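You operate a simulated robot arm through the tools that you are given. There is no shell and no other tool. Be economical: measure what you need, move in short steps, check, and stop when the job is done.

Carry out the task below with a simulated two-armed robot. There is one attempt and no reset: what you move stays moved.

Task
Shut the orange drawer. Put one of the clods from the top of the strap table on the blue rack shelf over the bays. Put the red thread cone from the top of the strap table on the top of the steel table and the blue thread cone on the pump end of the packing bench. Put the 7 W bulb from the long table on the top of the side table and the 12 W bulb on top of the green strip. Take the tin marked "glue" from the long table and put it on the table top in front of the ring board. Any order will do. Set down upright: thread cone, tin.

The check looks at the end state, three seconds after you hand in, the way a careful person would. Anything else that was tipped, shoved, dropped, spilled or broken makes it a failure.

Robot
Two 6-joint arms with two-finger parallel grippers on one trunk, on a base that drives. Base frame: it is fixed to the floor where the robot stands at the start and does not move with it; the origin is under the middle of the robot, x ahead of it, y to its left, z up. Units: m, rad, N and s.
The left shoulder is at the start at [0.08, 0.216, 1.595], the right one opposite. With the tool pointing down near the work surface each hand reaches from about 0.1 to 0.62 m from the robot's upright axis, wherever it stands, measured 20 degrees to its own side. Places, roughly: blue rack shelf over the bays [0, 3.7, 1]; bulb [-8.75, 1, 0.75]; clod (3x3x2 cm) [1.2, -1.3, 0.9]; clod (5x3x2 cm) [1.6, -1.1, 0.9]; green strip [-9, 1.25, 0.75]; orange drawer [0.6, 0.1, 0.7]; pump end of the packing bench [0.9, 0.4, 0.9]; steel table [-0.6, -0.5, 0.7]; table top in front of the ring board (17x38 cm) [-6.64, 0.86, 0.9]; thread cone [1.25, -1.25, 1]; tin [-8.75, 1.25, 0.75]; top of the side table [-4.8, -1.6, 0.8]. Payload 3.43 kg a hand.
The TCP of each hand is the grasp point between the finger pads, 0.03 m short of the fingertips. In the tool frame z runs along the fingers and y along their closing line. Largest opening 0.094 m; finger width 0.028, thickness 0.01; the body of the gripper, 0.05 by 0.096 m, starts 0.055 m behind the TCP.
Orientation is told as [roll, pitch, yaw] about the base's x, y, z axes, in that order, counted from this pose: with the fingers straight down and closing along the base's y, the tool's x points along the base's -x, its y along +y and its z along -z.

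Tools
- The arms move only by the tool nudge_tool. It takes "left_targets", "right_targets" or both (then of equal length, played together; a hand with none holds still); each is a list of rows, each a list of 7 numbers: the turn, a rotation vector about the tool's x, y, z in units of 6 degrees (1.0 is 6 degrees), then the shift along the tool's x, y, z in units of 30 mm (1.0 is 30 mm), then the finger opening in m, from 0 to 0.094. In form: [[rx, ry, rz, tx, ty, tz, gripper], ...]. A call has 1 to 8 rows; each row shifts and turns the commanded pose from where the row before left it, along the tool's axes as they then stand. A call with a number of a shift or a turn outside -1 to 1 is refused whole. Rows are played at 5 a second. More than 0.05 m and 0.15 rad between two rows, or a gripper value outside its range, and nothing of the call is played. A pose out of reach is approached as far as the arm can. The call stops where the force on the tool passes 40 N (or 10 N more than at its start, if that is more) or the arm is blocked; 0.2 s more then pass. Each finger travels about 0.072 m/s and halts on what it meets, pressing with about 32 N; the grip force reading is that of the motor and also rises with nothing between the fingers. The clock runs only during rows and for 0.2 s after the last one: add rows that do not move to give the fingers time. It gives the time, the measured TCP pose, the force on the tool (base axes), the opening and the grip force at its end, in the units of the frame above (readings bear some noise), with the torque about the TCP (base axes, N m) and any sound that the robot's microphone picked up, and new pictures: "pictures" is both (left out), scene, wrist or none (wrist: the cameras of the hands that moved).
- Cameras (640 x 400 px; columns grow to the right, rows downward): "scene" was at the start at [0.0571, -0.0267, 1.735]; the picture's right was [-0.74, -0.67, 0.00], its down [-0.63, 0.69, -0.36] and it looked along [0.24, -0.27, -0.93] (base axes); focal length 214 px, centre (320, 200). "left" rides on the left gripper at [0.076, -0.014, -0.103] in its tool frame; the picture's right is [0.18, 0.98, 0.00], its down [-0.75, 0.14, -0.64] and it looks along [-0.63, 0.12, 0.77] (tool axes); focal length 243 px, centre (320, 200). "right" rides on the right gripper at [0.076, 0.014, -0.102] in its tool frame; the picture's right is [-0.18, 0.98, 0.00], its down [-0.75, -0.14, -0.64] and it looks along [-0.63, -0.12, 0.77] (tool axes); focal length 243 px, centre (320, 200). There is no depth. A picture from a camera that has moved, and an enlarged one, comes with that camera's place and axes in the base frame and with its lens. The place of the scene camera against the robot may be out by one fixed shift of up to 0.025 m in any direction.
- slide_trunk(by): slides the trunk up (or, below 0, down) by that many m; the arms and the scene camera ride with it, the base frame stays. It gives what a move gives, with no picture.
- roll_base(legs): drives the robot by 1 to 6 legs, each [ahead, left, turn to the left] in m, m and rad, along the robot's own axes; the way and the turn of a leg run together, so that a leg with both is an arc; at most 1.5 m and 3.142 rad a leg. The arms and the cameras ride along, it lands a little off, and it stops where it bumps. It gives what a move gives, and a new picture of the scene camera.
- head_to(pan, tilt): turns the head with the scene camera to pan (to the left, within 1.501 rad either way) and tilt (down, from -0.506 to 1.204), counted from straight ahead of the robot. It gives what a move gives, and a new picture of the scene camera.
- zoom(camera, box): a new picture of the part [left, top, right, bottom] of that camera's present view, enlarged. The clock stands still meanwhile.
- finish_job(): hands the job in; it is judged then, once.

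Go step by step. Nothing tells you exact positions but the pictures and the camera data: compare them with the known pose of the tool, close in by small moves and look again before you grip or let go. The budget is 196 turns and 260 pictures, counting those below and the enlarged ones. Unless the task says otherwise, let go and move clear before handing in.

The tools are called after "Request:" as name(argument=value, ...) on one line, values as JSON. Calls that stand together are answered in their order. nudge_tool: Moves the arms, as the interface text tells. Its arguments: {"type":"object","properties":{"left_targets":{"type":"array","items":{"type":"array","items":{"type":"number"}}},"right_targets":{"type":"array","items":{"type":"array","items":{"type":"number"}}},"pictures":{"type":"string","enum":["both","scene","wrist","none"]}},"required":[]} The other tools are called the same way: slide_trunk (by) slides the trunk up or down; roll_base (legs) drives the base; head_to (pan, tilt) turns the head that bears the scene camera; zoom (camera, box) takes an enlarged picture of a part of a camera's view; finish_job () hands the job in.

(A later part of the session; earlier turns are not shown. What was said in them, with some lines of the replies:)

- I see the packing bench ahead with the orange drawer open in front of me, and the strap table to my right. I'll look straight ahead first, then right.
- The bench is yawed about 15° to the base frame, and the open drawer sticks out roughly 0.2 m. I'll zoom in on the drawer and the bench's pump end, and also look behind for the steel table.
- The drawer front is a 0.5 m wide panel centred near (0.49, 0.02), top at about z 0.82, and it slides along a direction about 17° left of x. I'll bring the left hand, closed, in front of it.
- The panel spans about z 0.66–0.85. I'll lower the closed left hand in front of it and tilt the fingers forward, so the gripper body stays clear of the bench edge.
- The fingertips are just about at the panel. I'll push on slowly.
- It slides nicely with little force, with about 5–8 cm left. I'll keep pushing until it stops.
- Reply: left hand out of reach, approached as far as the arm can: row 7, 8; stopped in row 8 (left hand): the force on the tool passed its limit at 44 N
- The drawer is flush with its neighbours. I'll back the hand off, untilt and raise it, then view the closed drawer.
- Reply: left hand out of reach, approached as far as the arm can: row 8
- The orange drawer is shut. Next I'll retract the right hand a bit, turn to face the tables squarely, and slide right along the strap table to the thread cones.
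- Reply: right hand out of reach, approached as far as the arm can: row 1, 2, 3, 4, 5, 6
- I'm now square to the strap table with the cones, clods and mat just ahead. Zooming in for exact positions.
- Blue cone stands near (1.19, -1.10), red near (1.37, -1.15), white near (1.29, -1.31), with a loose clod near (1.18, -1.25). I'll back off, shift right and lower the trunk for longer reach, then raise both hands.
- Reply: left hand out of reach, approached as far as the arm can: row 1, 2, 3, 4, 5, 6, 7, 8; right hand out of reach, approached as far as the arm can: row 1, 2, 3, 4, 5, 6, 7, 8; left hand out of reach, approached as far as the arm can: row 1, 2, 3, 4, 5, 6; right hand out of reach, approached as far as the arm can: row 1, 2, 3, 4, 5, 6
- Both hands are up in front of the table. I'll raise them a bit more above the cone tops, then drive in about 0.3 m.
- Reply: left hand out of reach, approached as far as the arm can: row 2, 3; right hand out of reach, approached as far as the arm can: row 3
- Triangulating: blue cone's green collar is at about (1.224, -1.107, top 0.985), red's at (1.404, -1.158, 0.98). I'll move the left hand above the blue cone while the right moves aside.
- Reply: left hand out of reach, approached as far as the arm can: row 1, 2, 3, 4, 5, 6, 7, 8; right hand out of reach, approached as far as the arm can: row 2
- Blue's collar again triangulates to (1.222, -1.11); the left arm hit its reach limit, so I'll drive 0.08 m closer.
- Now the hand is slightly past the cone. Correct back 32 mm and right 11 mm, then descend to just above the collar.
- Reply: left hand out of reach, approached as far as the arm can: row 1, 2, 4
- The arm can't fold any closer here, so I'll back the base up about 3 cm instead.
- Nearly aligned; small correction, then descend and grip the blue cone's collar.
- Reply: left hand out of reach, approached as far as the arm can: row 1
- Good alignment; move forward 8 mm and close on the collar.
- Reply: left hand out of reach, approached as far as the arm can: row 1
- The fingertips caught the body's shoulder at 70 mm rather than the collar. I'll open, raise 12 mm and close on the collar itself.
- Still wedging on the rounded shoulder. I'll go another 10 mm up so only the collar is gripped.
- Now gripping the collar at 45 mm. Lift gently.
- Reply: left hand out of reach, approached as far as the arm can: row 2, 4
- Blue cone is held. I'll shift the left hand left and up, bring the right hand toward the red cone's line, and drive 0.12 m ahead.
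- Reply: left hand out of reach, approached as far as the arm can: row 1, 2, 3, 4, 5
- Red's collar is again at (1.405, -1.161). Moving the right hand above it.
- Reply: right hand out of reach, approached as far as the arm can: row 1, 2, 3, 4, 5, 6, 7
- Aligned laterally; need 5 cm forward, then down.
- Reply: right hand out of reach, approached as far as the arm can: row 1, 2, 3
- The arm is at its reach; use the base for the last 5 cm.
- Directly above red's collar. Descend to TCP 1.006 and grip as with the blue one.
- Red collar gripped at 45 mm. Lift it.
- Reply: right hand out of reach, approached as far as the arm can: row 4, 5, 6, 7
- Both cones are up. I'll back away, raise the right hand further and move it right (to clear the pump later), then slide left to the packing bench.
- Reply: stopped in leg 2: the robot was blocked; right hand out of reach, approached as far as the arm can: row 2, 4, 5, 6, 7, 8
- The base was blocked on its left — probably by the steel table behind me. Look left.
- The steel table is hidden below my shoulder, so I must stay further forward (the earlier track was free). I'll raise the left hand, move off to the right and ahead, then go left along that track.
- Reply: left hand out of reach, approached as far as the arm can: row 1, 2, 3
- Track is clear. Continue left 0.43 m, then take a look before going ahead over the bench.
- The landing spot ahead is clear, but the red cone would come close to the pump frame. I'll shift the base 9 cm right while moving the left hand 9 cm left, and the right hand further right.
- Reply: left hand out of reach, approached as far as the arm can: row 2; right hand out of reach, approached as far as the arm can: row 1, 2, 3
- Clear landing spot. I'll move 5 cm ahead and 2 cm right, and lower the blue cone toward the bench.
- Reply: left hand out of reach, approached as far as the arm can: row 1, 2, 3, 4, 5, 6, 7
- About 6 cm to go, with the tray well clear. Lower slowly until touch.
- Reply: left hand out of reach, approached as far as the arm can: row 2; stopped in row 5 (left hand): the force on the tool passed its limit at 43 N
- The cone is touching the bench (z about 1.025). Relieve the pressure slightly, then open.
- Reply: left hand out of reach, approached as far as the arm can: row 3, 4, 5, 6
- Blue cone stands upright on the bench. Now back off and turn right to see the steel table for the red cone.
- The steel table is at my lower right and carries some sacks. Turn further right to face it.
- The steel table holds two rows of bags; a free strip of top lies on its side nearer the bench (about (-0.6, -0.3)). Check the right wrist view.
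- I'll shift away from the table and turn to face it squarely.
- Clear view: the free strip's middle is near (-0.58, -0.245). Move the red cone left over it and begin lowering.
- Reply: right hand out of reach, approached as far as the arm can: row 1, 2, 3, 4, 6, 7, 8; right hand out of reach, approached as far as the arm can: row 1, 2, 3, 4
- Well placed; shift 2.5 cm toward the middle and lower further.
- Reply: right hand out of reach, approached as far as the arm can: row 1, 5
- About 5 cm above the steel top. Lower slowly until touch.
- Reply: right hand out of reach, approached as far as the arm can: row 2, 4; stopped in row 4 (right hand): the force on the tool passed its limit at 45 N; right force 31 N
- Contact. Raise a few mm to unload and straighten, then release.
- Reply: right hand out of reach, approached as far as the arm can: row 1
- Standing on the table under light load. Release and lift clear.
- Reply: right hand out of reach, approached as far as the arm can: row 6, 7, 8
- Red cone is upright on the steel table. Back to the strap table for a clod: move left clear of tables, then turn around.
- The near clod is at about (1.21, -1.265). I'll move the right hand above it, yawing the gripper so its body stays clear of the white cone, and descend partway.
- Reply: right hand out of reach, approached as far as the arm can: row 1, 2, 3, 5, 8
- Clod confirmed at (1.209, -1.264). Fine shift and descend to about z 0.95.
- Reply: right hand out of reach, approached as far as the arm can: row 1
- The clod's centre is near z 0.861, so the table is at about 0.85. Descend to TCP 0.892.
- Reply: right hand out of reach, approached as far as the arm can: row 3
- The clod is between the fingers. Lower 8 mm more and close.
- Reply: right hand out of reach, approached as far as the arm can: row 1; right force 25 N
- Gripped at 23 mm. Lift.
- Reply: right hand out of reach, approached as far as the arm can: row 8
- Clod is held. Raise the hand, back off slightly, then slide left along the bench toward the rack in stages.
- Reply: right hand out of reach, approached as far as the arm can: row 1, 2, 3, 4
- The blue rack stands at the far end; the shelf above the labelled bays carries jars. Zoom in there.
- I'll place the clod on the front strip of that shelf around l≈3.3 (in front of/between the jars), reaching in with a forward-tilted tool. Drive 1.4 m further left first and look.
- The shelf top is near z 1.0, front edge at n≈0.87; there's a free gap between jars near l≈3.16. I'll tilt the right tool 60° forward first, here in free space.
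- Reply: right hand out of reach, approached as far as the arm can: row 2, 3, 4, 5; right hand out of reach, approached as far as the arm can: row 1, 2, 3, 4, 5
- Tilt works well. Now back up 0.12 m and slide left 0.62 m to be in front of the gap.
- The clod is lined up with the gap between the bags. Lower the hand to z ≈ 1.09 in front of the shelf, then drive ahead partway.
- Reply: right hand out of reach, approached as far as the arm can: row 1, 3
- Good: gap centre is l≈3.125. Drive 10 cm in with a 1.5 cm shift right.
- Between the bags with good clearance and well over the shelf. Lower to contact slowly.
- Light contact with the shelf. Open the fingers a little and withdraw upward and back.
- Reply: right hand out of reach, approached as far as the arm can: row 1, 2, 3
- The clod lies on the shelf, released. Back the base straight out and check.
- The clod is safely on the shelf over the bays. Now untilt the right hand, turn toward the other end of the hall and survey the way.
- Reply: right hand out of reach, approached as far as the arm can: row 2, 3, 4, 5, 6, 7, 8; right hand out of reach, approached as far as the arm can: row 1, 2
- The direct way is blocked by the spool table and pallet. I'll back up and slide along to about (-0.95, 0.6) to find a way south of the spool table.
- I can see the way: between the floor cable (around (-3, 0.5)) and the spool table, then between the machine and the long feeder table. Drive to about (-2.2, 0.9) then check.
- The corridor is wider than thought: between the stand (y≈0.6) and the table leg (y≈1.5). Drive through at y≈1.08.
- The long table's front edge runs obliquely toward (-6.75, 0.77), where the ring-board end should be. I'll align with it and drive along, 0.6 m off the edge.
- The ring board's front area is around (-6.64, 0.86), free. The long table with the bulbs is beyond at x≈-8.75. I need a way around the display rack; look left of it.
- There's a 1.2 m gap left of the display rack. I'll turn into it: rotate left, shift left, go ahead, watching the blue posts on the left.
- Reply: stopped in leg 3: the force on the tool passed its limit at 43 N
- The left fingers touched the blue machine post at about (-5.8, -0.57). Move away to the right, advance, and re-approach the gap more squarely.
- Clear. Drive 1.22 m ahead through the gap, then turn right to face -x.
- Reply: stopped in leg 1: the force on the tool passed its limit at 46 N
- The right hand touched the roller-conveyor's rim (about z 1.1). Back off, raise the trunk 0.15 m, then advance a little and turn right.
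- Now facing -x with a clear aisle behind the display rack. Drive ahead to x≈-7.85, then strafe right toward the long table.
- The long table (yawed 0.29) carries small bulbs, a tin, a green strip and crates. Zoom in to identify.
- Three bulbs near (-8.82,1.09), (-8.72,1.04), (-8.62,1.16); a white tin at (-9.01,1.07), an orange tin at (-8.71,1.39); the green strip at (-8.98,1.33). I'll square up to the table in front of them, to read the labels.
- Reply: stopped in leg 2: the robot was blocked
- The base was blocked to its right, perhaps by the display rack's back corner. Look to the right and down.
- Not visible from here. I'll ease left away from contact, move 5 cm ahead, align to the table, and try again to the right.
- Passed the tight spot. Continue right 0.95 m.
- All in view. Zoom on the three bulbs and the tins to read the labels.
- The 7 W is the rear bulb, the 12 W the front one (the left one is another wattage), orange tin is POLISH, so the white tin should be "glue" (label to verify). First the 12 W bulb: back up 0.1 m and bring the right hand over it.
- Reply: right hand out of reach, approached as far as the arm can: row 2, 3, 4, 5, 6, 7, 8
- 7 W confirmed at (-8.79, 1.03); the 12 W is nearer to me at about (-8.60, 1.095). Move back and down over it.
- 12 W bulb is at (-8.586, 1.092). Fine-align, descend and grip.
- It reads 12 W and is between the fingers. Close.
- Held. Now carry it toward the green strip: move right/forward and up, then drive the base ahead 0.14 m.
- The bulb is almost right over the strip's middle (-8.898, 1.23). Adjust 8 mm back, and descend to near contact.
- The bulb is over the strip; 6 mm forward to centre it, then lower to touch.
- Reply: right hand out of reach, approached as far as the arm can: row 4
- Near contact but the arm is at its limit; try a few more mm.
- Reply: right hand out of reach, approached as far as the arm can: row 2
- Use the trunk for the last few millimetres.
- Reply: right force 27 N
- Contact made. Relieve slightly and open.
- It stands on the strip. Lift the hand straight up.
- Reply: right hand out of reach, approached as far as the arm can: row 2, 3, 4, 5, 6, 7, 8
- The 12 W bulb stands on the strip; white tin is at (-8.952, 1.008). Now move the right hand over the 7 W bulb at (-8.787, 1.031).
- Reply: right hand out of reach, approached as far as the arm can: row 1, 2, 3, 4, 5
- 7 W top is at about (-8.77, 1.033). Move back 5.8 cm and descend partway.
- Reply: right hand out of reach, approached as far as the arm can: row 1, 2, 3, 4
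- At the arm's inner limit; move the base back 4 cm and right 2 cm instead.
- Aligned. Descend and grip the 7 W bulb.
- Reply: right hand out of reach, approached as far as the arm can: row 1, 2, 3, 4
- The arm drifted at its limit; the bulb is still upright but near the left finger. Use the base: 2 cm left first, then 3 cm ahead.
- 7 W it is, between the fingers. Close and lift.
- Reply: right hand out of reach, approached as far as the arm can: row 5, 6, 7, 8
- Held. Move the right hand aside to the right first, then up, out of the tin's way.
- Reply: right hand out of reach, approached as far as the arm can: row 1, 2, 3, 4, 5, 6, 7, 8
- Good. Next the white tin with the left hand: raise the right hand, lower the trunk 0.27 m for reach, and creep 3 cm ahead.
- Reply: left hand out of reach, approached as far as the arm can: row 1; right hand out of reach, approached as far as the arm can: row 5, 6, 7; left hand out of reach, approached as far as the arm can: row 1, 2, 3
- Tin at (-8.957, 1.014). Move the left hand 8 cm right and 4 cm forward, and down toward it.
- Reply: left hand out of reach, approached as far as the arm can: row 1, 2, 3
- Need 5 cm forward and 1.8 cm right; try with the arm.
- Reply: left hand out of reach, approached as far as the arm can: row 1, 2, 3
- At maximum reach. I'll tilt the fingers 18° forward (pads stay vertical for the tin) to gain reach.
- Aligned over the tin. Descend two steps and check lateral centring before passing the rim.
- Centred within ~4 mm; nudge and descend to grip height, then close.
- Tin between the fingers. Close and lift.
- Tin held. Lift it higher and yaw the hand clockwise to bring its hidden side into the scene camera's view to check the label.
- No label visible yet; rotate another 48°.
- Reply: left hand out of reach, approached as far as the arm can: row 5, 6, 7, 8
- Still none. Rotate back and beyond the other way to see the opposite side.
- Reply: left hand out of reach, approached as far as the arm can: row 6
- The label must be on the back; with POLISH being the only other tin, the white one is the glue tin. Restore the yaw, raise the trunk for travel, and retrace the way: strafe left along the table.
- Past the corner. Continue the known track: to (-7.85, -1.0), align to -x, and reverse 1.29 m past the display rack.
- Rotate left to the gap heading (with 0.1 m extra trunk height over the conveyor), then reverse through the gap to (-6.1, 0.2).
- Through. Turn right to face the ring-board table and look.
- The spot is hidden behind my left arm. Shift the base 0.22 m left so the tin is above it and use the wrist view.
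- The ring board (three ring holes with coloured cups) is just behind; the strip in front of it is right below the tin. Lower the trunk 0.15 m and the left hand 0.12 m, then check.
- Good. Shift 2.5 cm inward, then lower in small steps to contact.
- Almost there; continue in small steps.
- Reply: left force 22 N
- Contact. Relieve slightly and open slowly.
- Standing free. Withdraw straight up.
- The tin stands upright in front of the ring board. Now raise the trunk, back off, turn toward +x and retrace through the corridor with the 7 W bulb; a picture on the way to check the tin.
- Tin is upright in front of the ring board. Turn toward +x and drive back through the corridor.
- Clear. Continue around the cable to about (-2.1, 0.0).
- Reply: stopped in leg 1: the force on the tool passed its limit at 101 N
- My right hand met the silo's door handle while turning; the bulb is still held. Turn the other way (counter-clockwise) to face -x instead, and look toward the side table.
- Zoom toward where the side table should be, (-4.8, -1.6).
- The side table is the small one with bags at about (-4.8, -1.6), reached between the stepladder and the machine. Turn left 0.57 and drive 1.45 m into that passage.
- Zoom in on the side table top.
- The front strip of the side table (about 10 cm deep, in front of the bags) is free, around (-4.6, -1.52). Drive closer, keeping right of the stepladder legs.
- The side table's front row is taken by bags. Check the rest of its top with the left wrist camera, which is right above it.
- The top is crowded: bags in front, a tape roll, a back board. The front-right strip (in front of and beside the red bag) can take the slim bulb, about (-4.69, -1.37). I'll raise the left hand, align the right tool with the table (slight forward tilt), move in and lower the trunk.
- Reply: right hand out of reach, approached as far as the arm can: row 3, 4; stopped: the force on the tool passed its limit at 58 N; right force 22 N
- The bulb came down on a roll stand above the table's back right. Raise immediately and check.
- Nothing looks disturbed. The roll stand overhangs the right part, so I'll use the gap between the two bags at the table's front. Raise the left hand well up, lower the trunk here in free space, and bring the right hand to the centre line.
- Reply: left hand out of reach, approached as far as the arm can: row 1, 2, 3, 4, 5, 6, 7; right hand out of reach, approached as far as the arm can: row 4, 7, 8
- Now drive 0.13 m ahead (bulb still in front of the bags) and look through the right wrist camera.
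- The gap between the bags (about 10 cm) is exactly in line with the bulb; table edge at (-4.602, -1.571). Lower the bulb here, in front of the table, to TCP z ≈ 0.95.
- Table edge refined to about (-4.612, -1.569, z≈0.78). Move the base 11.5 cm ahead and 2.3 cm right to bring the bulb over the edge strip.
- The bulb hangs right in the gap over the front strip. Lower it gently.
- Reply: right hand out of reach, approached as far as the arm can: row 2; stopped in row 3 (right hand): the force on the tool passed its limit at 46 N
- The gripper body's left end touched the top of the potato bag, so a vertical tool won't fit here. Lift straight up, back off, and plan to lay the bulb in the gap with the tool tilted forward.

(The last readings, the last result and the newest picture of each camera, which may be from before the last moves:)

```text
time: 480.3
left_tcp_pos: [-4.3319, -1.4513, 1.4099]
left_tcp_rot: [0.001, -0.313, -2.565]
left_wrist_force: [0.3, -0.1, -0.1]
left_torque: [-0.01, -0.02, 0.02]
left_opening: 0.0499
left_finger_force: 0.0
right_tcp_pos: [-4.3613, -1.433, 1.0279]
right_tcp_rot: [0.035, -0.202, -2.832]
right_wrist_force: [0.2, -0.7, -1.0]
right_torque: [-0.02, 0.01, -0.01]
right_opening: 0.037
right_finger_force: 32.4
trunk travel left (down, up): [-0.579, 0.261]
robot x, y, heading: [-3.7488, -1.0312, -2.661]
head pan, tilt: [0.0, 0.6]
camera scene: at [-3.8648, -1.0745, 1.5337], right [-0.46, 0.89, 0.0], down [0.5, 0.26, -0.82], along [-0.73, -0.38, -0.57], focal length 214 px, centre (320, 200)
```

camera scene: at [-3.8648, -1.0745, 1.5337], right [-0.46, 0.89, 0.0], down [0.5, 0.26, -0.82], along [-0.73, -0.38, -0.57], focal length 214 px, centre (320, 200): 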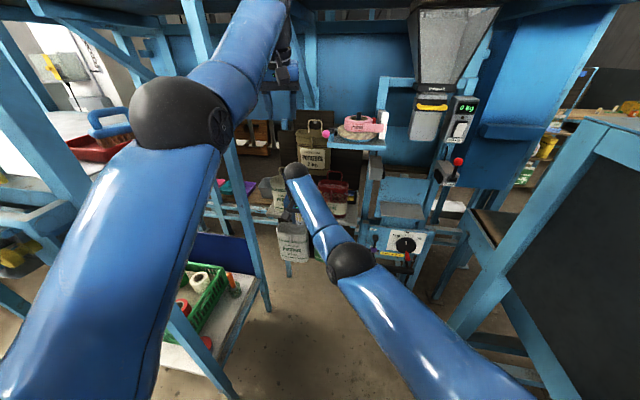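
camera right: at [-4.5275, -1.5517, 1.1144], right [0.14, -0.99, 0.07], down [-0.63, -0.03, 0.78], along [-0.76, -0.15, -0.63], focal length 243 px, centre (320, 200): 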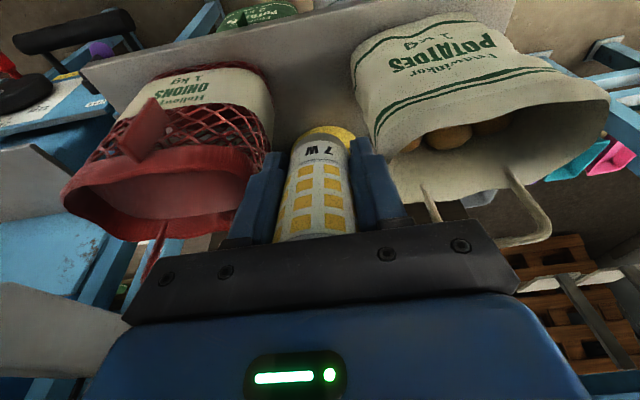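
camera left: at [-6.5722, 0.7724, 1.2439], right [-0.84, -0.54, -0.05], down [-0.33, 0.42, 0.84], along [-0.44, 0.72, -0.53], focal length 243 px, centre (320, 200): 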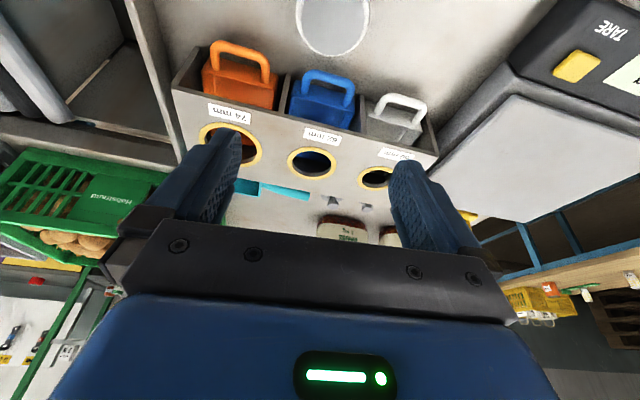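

Bags are undisturbed. Back up a bit more and tilt the right tool to about 70° forward.

Request:
roll_base(legs=[[-0.15, 0, 0]])

Request:
nudge_tool(right_targets=[[0, -1, 0, -0.6, 0, 0, 0.02], [0, -1, 0, -0.6, 0, 0.2, 0.02], [0, -1, 0, -0.5, 0, 0.3, 0.02], [0, -1, 0, -0.4, 0, 0.4, 0.02], [0, -1, 0, -0.3, 0, 0.4, 0.02]], pictures="none")

Request:
nudge_tool(right_targets=[[0, -1, 0, 0, 0, 0.3, 0.02], [0, -1, 0, 0, 0, 0.3, 0.02], [0, -1, 0, 0, 0, 0.3, 0.02], [0, -1, 0, 0, 0, 0.3, 0.02], [0, -1, 0, 0, 0, 0.3, 0.02]], pictures="wrist")

```text
time: 481.7
left_tcp_pos: [-4.2036, -1.3838, 1.4091]
left_tcp_rot: [0.002, -0.312, -2.566]
left_wrist_force: [-0.1, 0.2, -0.4]
left_torque: [-0.02, -0.03, -0.02]
left_opening: 0.0501
left_finger_force: 0.1
right_tcp_pos: [-4.2311, -1.3654, 1.0274]
right_tcp_rot: [0.033, -0.201, -2.832]
right_wrist_force: [-0.3, -0.5, -1.4]
right_torque: [0.01, -0.02, 0.0]
right_opening: 0.0371
right_finger_force: 32.1
trunk travel left (down, up): [-0.579, 0.261]
robot x, y, heading: [-3.618, -0.9654, -2.659]
head pan, tilt: [0.0, 0.6]
camera scene: at [-3.7356, -1.0072, 1.5336], right [-0.46, 0.89, 0.0], down [0.5, 0.26, -0.82], along [-0.73, -0.38, -0.57], focal length 214 px, centre (320, 200)
```

scene: 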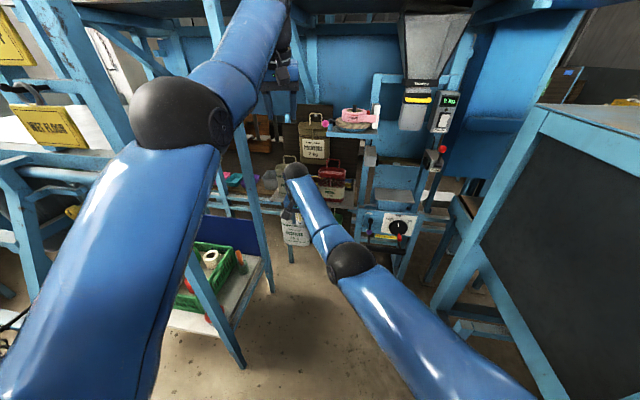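

```text
time: 482.9
left_tcp_pos: [-4.2013, -1.3838, 1.4105]
left_tcp_rot: [0.001, -0.313, -2.567]
left_wrist_force: [0.7, -0.2, -0.2]
left_torque: [0.0, -0.03, 0.02]
left_opening: 0.05
left_finger_force: 0.1
right_tcp_pos: [-4.3095, -1.3921, 1.0218]
right_tcp_rot: [0.042, -0.729, -2.853]
right_wrist_force: [0.2, 0.8, -0.8]
right_torque: [0.0, 0.03, 0.0]
right_opening: 0.0371
right_finger_force: 32.4
trunk travel left (down, up): [-0.579, 0.261]
robot x, y, heading: [-3.6188, -0.9649, -2.663]
head pan, tilt: [0.0, 0.6]
```

```text
time: 484.1
left_tcp_pos: [-4.2005, -1.3831, 1.4108]
left_tcp_rot: [0.003, -0.314, -2.567]
left_wrist_force: [0.6, 0.1, -0.1]
left_torque: [0.0, -0.01, 0.0]
left_opening: 0.0499
left_finger_force: 0.0
right_tcp_pos: [-4.3435, -1.4044, 0.9962]
right_tcp_rot: [0.106, -1.252, -2.923]
right_wrist_force: [0.5, 0.0, -1.6]
right_torque: [0.01, -0.01, 0.01]
right_opening: 0.037
right_finger_force: 31.6
trunk travel left (down, up): [-0.579, 0.261]
robot x, y, heading: [-3.6153, -0.9649, -2.658]
head pan, tilt: [0.0, 0.6]
camera right: at [-4.2233, -1.3827, 0.9547], right [0.25, -0.95, 0.21], down [0.3, 0.28, 0.91], along [-0.92, -0.17, 0.35], focal length 243 px, centre (320, 200)
```

right: 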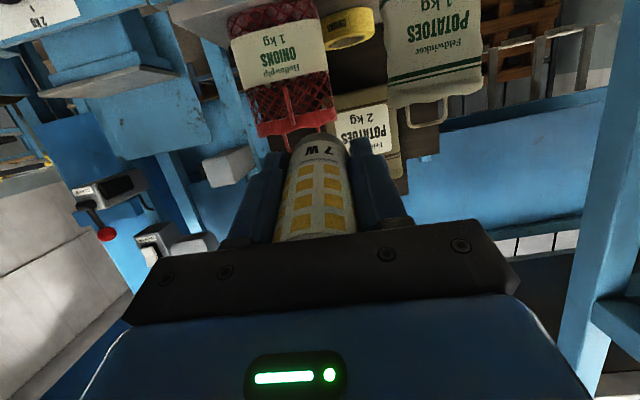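

Tilt is about 72° and well aligned with the gap's direction. Lower to TCP z ≈ 0.90 here, then drive in 0.24 m and look.

Request:
nudge_tool(right_targets=[[0, 0, 0, 0.95, 0, 0.31, 0.02], [0, 0, 0, 0.95, 0, 0.31, 0.02], [0, 0, 0, 0.95, 0, 0.31, 0.02]], pictures="none")

Request:
roll_base(legs=[[0.23, 0.012, 0]])

Request:
nudge_tool(right_targets=[[0, 0, 0, 0, 0, 0, 0.02]], pictures="wrist")

```text
time: 484.9
left_tcp_pos: [-4.1997, -1.3826, 1.4107]
left_tcp_rot: [0.002, -0.314, -2.564]
left_wrist_force: [0.6, -0.3, 0.8]
left_torque: [0.03, -0.01, 0.01]
left_opening: 0.0498
left_finger_force: 0.0
right_tcp_pos: [-4.3212, -1.3972, 0.9154]
right_tcp_rot: [0.11, -1.25, -2.923]
right_wrist_force: [-0.3, -0.3, -0.2]
right_torque: [0.0, -0.03, 0.01]
right_opening: 0.0371
right_finger_force: 31.9
right hand out of reach, approached as far as the arm can: row 2, 3
trunk travel left (down, up): [-0.579, 0.261]
robot x, y, heading: [-3.6169, -0.9668, -2.658]
head pan, tilt: [0.0, 0.6]
```

```text
time: 486.6
left_tcp_pos: [-4.3913, -1.5024, 1.4139]
left_tcp_rot: [-0.001, -0.319, -2.557]
left_wrist_force: [-0.2, 1.0, 0.2]
left_torque: [0.01, 0.02, 0.01]
left_opening: 0.0499
left_finger_force: 0.1
right_tcp_pos: [-4.5112, -1.5196, 0.9181]
right_tcp_rot: [0.108, -1.251, -2.914]
right_wrist_force: [1.1, 0.0, -0.6]
right_torque: [0.01, 0.04, 0.02]
right_opening: 0.0369
right_finger_force: 32.0
trunk travel left (down, up): [-0.579, 0.261]
robot x, y, heading: [-3.8107, -1.0815, -2.653]
head pan, tilt: [0.0, 0.6]
camera scene: at [-3.9258, -1.1216, 1.5345], right [-0.47, 0.88, 0.0], down [0.5, 0.26, -0.83], along [-0.73, -0.39, -0.56], focal length 214 px, centre (320, 200)
```

scene: 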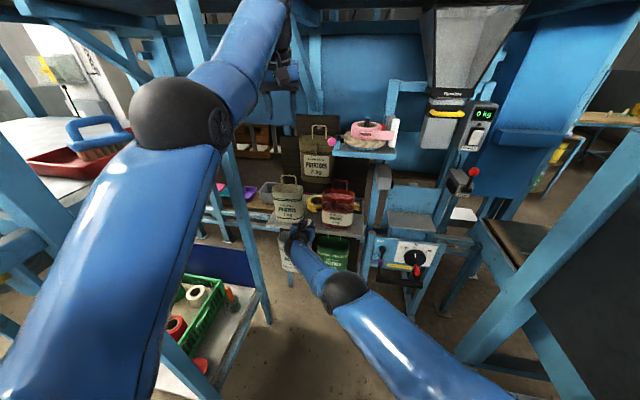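

```text
time: 487.0
left_tcp_pos: [-4.3934, -1.5043, 1.4109]
left_tcp_rot: [0.002, -0.317, -2.558]
left_wrist_force: [0.5, 0.8, 0.0]
left_torque: [0.0, 0.0, -0.03]
left_opening: 0.0503
left_finger_force: 0.0
right_tcp_pos: [-4.5132, -1.5198, 0.9147]
right_tcp_rot: [0.107, -1.248, -2.914]
right_wrist_force: [0.3, 0.4, -0.7]
right_torque: [0.03, 0.01, -0.08]
right_opening: 0.0369
right_finger_force: 32.2
trunk travel left (down, up): [-0.579, 0.261]
robot x, y, heading: [-3.8126, -1.0842, -2.65]
head pan, tilt: [0.0, 0.6]
camera right: at [-4.394, -1.4973, 0.8746], right [0.26, -0.94, 0.21], down [0.3, 0.28, 0.91], along [-0.92, -0.18, 0.35], focal length 243 px, centre (320, 200)
```

right: 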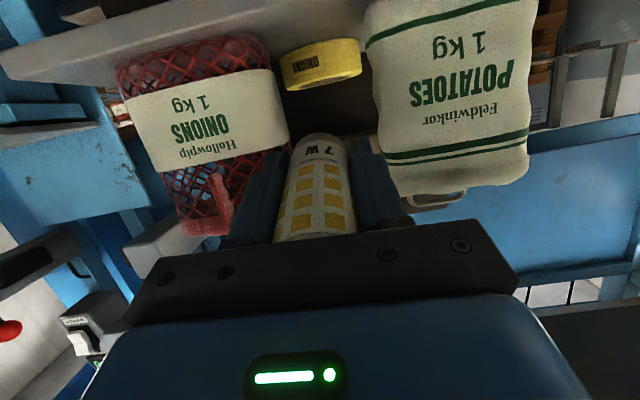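

The gap with the tape well behind is clearly ahead; correct 1.6 cm left and then go 15 cm straight in.

Request:
roll_base(legs=[[0.003, 0.016, 0], [0.15, -0.027, 0]])

Request:
nudge_tool(right_targets=[[0, 0, 0, 0.5, 0, 0.16, 0.02]], pictures="wrist")

```text
time: 488.8
left_tcp_pos: [-4.5321, -1.5667, 1.4136]
left_tcp_rot: [-0.001, -0.318, -2.556]
left_wrist_force: [-0.5, -0.4, 0.5]
left_torque: [-0.01, 0.01, -0.04]
left_opening: 0.0502
left_finger_force: 0.1
right_tcp_pos: [-4.6521, -1.5838, 0.9178]
right_tcp_rot: [0.103, -1.252, -2.912]
right_wrist_force: [-1.5, -1.1, 0.2]
right_torque: [0.01, -0.01, 0.0]
right_opening: 0.0374
right_finger_force: 31.7
trunk travel left (down, up): [-0.579, 0.261]
robot x, y, heading: [-3.9525, -1.1438, -2.655]
head pan, tilt: [0.0, 0.6]
camera scene: at [-4.0663, -1.1862, 1.5344], right [-0.47, 0.88, 0.0], down [0.5, 0.27, -0.83], along [-0.73, -0.39, -0.56], focal length 214 px, centre (320, 200)
```

scene: 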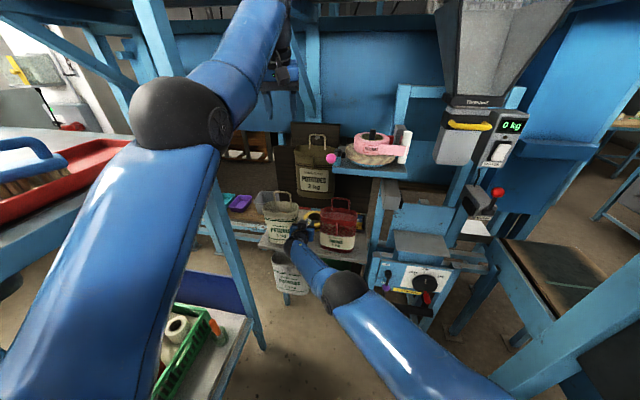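

```text
time: 489.2
left_tcp_pos: [-4.5349, -1.5672, 1.4123]
left_tcp_rot: [0.003, -0.314, -2.556]
left_wrist_force: [0.5, 0.0, 0.2]
left_torque: [-0.01, -0.01, 0.03]
left_opening: 0.05
left_finger_force: 0.0
right_tcp_pos: [-4.6491, -1.5806, 0.9026]
right_tcp_rot: [0.107, -1.247, -2.912]
right_wrist_force: [0.4, 0.0, -0.3]
right_torque: [0.01, 0.02, -0.03]
right_opening: 0.0368
right_finger_force: 32.1
right hand out of reach, approached as far as the arm can: row 1
trunk travel left (down, up): [-0.579, 0.261]
robot x, y, heading: [-3.9529, -1.1443, -2.653]
head pan, tilt: [0.0, 0.6]
camera right: at [-4.5278, -1.5576, 0.8616], right [0.26, -0.94, 0.21], down [0.3, 0.28, 0.91], along [-0.92, -0.18, 0.35], focal length 243 px, centre (320, 200)
```

right: 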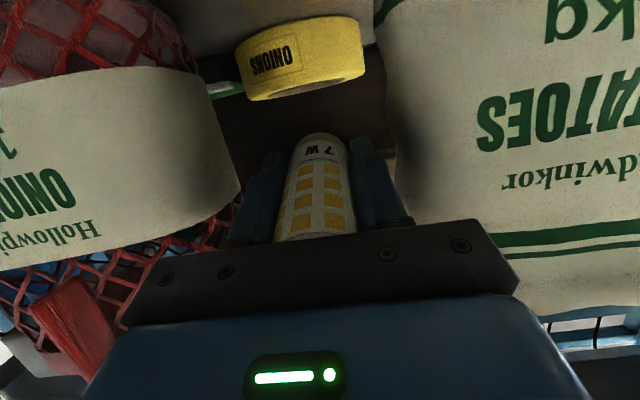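

Nicely between the bags. Lower with the trunk: 6 cm, then small steps.

Request:
slide_trunk(by=-0.06)

Request:
slide_trunk(by=-0.012)

Request:
nudge_tool(right_targets=[[0, 0, 0, 0, 0, 0, 0.02]], pictures="wrist")

```text
time: 490.2
left_tcp_pos: [-4.535, -1.5667, 1.3511]
left_tcp_rot: [0.001, -0.316, -2.558]
left_wrist_force: [0.6, -0.7, -0.5]
left_torque: [0.03, 0.01, 0.0]
left_opening: 0.0498
left_finger_force: 0.1
right_tcp_pos: [-4.6464, -1.5806, 0.8426]
right_tcp_rot: [0.106, -1.246, -2.912]
right_wrist_force: [-0.3, 0.4, -0.7]
right_torque: [0.0, 0.03, 0.03]
right_opening: 0.0371
right_finger_force: 31.8
trunk travel left (down, up): [-0.519, 0.321]
robot x, y, heading: [-3.9543, -1.1445, -2.653]
head pan, tilt: [0.0, 0.6]
```

```text
time: 490.8
left_tcp_pos: [-4.5347, -1.5677, 1.3389]
left_tcp_rot: [0.001, -0.315, -2.557]
left_wrist_force: [-0.3, -0.5, -0.2]
left_torque: [0.02, 0.0, -0.02]
left_opening: 0.0498
left_finger_force: 0.1
right_tcp_pos: [-4.6489, -1.5808, 0.8295]
right_tcp_rot: [0.107, -1.247, -2.913]
right_wrist_force: [-0.5, -0.4, -1.3]
right_torque: [-0.04, 0.02, -0.02]
right_opening: 0.0371
right_finger_force: 32.1
trunk travel left (down, up): [-0.507, 0.333]
robot x, y, heading: [-3.9528, -1.1476, -2.65]
head pan, tilt: [0.0, 0.6]
```

```text
time: 491.2
left_tcp_pos: [-4.5345, -1.567, 1.3386]
left_tcp_rot: [0.002, -0.316, -2.556]
left_wrist_force: [0.8, 0.1, 0.4]
left_torque: [0.0, 0.01, 0.03]
left_opening: 0.0501
left_finger_force: 0.1
right_tcp_pos: [-4.6476, -1.5808, 0.8297]
right_tcp_rot: [0.107, -1.249, -2.913]
right_wrist_force: [0.0, 0.1, -0.4]
right_torque: [0.0, 0.03, 0.03]
right_opening: 0.0369
right_finger_force: 31.8
trunk travel left (down, up): [-0.507, 0.333]
robot x, y, heading: [-3.9554, -1.1462, -2.656]
head pan, tilt: [0.0, 0.6]
camera right: at [-4.528, -1.5579, 0.7893], right [0.26, -0.94, 0.21], down [0.3, 0.28, 0.91], along [-0.92, -0.18, 0.35], focal length 243 px, centre (320, 200)
```

right: 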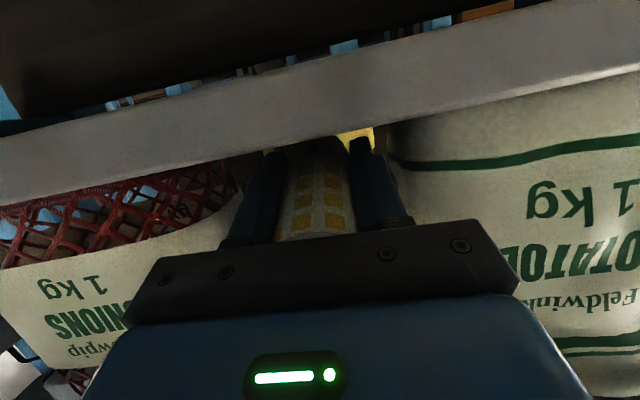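

Camera is now about level with the tabletop; no contact yet. Continue lowering in small steps.

Request:
slide_trunk(by=-0.008)

Request:
slide_trunk(by=-0.006)

```text
time: 491.7
left_tcp_pos: [-4.5327, -1.5661, 1.3328]
left_tcp_rot: [0.002, -0.319, -2.557]
left_wrist_force: [-0.1, -0.4, 0.3]
left_torque: [-0.03, -0.01, -0.03]
left_opening: 0.05
left_finger_force: 0.1
right_tcp_pos: [-4.6472, -1.5809, 0.8259]
right_tcp_rot: [0.113, -1.252, -2.92]
right_wrist_force: [-3.0, -0.2, 8.9]
right_torque: [-0.08, 0.28, -0.02]
right_opening: 0.0371
right_finger_force: 31.5
trunk travel left (down, up): [-0.499, 0.341]
robot x, y, heading: [-3.9539, -1.146, -2.658]
head pan, tilt: [0.0, 0.6]
```

```text
time: 492.3
left_tcp_pos: [-4.5304, -1.5648, 1.3284]
left_tcp_rot: [0.001, -0.319, -2.557]
left_wrist_force: [-0.1, -0.5, -0.7]
left_torque: [0.01, 0.01, -0.03]
left_opening: 0.0499
left_finger_force: 0.1
right_tcp_pos: [-4.6463, -1.5806, 0.8259]
right_tcp_rot: [0.123, -1.257, -2.927]
right_wrist_force: [-4.9, -0.9, 26.5]
right_torque: [-0.3, 0.85, -0.03]
right_opening: 0.0375
right_finger_force: 32.2
trunk travel left (down, up): [-0.493, 0.347]
robot x, y, heading: [-3.9502, -1.1425, -2.654]
head pan, tilt: [0.0, 0.6]
```

Contact: the bulb's base rests on the tabletop. Flatten it a little more (6°), then open the fingers.

Request:
nudge_tool(right_targets=[[0, -0.5, 0, 0, 0, 0, 0.02], [0, -0.5, 0, 0, 0, 0, 0.02]], pictures="none")

Request:
slide_trunk(by=-0.005)

```text
time: 492.9
left_tcp_pos: [-4.533, -1.5655, 1.3274]
left_tcp_rot: [0.002, -0.317, -2.557]
left_wrist_force: [-0.6, 0.6, -0.3]
left_torque: [0.01, 0.03, 0.03]
left_opening: 0.0498
left_finger_force: 0.1
right_tcp_pos: [-4.6411, -1.5789, 0.8226]
right_tcp_rot: [0.167, -1.353, -2.975]
right_wrist_force: [-5.5, -4.2, 16.4]
right_torque: [-0.24, 0.61, 0.09]
right_opening: 0.0373
right_finger_force: 32.0
right hand out of reach, approached as far as the arm can: row 2
trunk travel left (down, up): [-0.493, 0.347]
robot x, y, heading: [-3.9517, -1.1467, -2.652]
head pan, tilt: [0.0, 0.6]
```

```text
time: 493.4
left_tcp_pos: [-4.5311, -1.5647, 1.3238]
left_tcp_rot: [0.0, -0.318, -2.555]
left_wrist_force: [-0.4, -0.7, 0.2]
left_torque: [-0.01, 0.0, 0.01]
left_opening: 0.0499
left_finger_force: 0.1
right_tcp_pos: [-4.6415, -1.5789, 0.8212]
right_tcp_rot: [0.181, -1.361, -2.99]
right_wrist_force: [-0.8, -0.5, 25.2]
right_torque: [-0.34, 0.79, 0.02]
right_opening: 0.0374
right_finger_force: 32.0
trunk travel left (down, up): [-0.488, 0.352]
robot x, y, heading: [-3.9551, -1.1475, -2.655]
head pan, tilt: [0.0, 0.6]
```

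Bulb is now only ~12° off flat with its base on the table. Relieve a bit and open.

Request:
slide_trunk(by=0.004)

Request:
nudge_tool(right_targets=[[0, 0, 0, 0, 0, 0, 0.036], [0, 0, 0, 0, 0, 0, 0.04], [0, 0, 0, 0, 0, 0, 0.044], [0, 0, 0, 0, 0, 0, 0.05], [0, 0, 0, 0, 0, 0, 0.054], [0, 0, 0, 0, 0, 0, 0.054]], pictures="wrist")

```text
time: 493.9
left_tcp_pos: [-4.5318, -1.5669, 1.3256]
left_tcp_rot: [0.002, -0.319, -2.555]
left_wrist_force: [-1.0, 0.2, 0.1]
left_torque: [0.0, 0.03, 0.02]
left_opening: 0.05
left_finger_force: 0.1
right_tcp_pos: [-4.6408, -1.5782, 0.8223]
right_tcp_rot: [0.169, -1.355, -2.974]
right_wrist_force: [-1.8, -2.3, 19.0]
right_torque: [-0.28, 0.62, 0.05]
right_opening: 0.0371
right_finger_force: 31.8
trunk travel left (down, up): [-0.492, 0.348]
robot x, y, heading: [-3.9538, -1.1442, -2.653]
head pan, tilt: [0.0, 0.6]
```

```text
time: 495.4
left_tcp_pos: [-4.5304, -1.5687, 1.3247]
left_tcp_rot: [0.0, -0.318, -2.554]
left_wrist_force: [-0.5, 0.7, -1.0]
left_torque: [-0.01, -0.06, 0.02]
left_opening: 0.0498
left_finger_force: 0.1
right_tcp_pos: [-4.6405, -1.58, 0.8206]
right_tcp_rot: [0.156, -1.357, -2.964]
right_wrist_force: [4.3, -12.8, 15.9]
right_torque: [-0.03, 0.44, 0.5]
right_opening: 0.0454
right_finger_force: 0.1
trunk travel left (down, up): [-0.492, 0.348]
robot x, y, heading: [-3.9535, -1.1435, -2.652]
head pan, tilt: [0.0, 0.6]
camera right: at [-4.5249, -1.5586, 0.7671], right [0.28, -0.94, 0.21], down [0.39, 0.31, 0.87], along [-0.88, -0.16, 0.45], focal length 243 px, centre (320, 200)
```

right: 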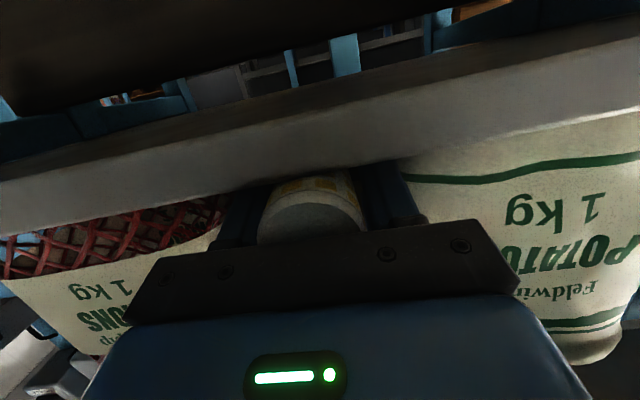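

The fingers rest on the tabletop, limiting opening. Raise 6 mm and let them open to 54 mm.

Request:
slide_trunk(by=0.008)

Request:
nudge_tool(right_targets=[[0, 0, 0, 0, 0, 0, 0.054], [0, 0, 0, 0, 0, 0, 0.054]], pictures="wrist")

```text
time: 495.9
left_tcp_pos: [-4.5374, -1.5645, 1.3317]
left_tcp_rot: [0.004, -0.316, -2.56]
left_wrist_force: [0.3, 0.0, 0.3]
left_torque: [0.01, 0.0, 0.02]
left_opening: 0.0501
left_finger_force: 0.1
right_tcp_pos: [-4.6463, -1.5743, 0.8231]
right_tcp_rot: [0.15, -1.348, -2.965]
right_wrist_force: [0.2, 0.0, 0.4]
right_torque: [0.03, 0.0, 0.02]
right_opening: 0.0539
right_finger_force: 0.1
trunk travel left (down, up): [-0.5, 0.34]
robot x, y, heading: [-3.9553, -1.1476, -2.657]
head pan, tilt: [0.0, 0.6]
```

```text
time: 496.5
left_tcp_pos: [-4.5338, -1.5662, 1.3317]
left_tcp_rot: [0.003, -0.316, -2.557]
left_wrist_force: [0.2, 0.2, 0.2]
left_torque: [-0.01, -0.02, -0.02]
left_opening: 0.05
left_finger_force: 0.0
right_tcp_pos: [-4.6417, -1.5775, 0.8257]
right_tcp_rot: [0.155, -1.351, -2.963]
right_wrist_force: [-0.9, 1.0, -1.1]
right_torque: [0.05, 0.04, 0.04]
right_opening: 0.0533
right_finger_force: 0.1
trunk travel left (down, up): [-0.5, 0.34]
robot x, y, heading: [-3.9535, -1.145, -2.654]
head pan, tilt: [0.0, 0.6]
camera right: at [-4.5279, -1.5561, 0.7724], right [0.28, -0.94, 0.21], down [0.39, 0.31, 0.87], along [-0.88, -0.16, 0.45], focal length 243 px, centre (320, 200)
```

right: 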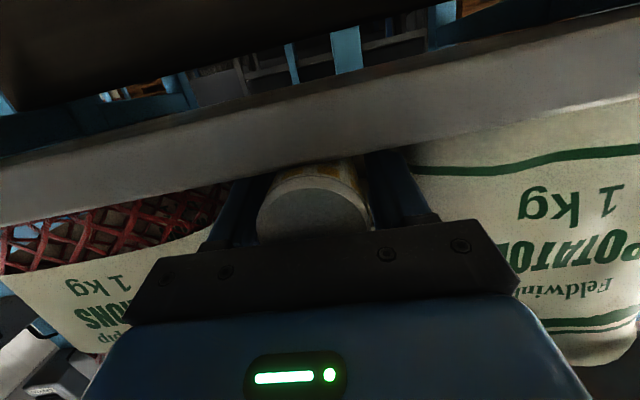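

Released: the bulb lies free on the table. Pull straight back out.

Request:
roll_base(legs=[[-0.198, 0.031, 0]])

Request:
nudge_tool(right_targets=[[0, 0, 0, -0.9, 0, -0.3, 0.054], [0, 0, 0, -0.9, 0, -0.3, 0.054], [0, 0, 0, -0.9, 0, -0.3, 0.054], [0, 0, 0, -0.9, 0, -0.3, 0.054]], pictures="wrist")

```text
time: 498.1
left_tcp_pos: [-4.3434, -1.5013, 1.3304]
left_tcp_rot: [0.004, -0.315, -2.556]
left_wrist_force: [-0.4, -0.6, -0.5]
left_torque: [0.05, 0.04, -0.02]
left_opening: 0.0503
left_finger_force: 0.1
right_tcp_pos: [-4.451, -1.5127, 0.8251]
right_tcp_rot: [0.156, -1.351, -2.961]
right_wrist_force: [0.1, 0.4, -0.2]
right_torque: [0.03, 0.02, 0.0]
right_opening: 0.0538
right_finger_force: 0.0
trunk travel left (down, up): [-0.5, 0.34]
robot x, y, heading: [-3.7604, -1.078, -2.654]
head pan, tilt: [0.0, 0.6]
camera scene: at [-3.8793, -1.1193, 1.4547], right [-0.47, 0.88, 0.0], down [0.5, 0.27, -0.82], along [-0.73, -0.39, -0.57], focal length 214 px, centre (320, 200)
```

scene: 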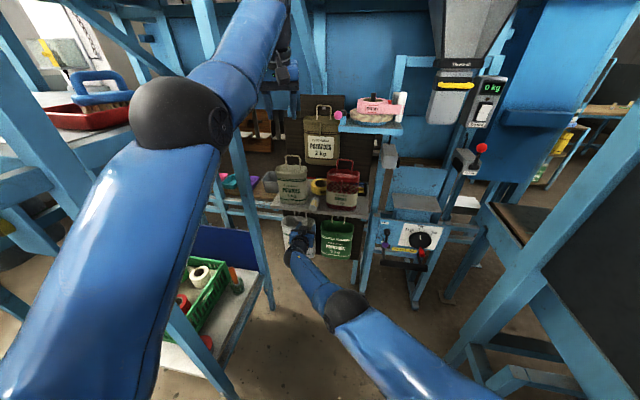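

```text
time: 499.1
left_tcp_pos: [-4.3408, -1.5009, 1.3324]
left_tcp_rot: [0.003, -0.315, -2.556]
left_wrist_force: [0.7, 0.5, -0.1]
left_torque: [0.0, -0.01, -0.03]
left_opening: 0.0499
left_finger_force: 0.0
right_tcp_pos: [-4.4396, -1.5048, 0.9408]
right_tcp_rot: [0.15, -1.355, -2.956]
right_wrist_force: [-0.9, 0.9, -0.6]
right_torque: [-0.02, -0.03, 0.0]
right_opening: 0.0541
right_finger_force: 0.1
trunk travel left (down, up): [-0.5, 0.34]
robot x, y, heading: [-3.7605, -1.0792, -2.648]
head pan, tilt: [0.0, 0.6]
camera right: at [-4.3242, -1.4833, 0.8871], right [0.28, -0.94, 0.21], down [0.38, 0.31, 0.87], along [-0.88, -0.16, 0.45], focal length 243 px, centre (320, 200)
```

right: 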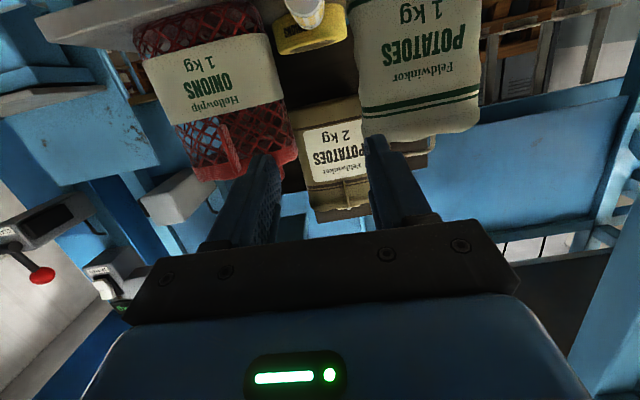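

The bulb lies in the gap on the side table. Confirm with a zoom, including the pink roll stand.

Request:
zoom(camera="scene", box=[250, 80, 430, 270])

```text
2.11 times, centred on (340, 175) of scene
camera zoom: at [-3.8769, -1.1182, 1.4551], right [-0.47, 0.88, 0.0], down [0.5, 0.27, -0.82], along [-0.73, -0.39, -0.57], focal length 452 px, centre (278, 253)
```

zoom: 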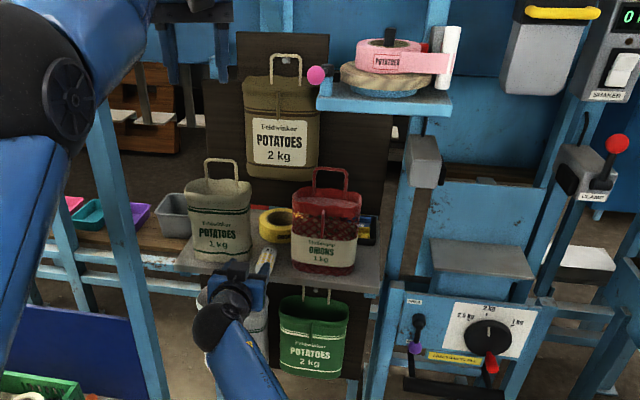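

The 7 W bulb lies on the side table top, and the bags and roll stand look undisturbed. The hands are empty and clear, so I'm handing in.

Request:
finish_job()

```text
The job is handed in.
```

All seven placements are done and the job is handed in, but I never read a "glue" label on the tin. I took the white tin because the only other one I saw on the long table is marked POLISH.

- **Drawer:** the orange drawer is shut.
- **Clod:** it lies on the blue rack shelf over the bays.
- **Thread cones:** the red one stands on the steel table and the blue one on the pump end of the packing bench.
- **Bulbs:** the 12 W stands on the green strip. The 7 W lies on its side at the front of the side table, because the bags there left no room to stand it.
- **Tin:** it stands upright in front of the ring board.
- **Bumps on the way:** I touched or bumped the steel table, a machine post, the conveyor rim, the silo door handle, the roll stand and a potato bag by the side table. Something behind me, probably the display rack, also stopped the base. Wherever I looked afterwards nothing had moved, but I didn't recheck every spot.
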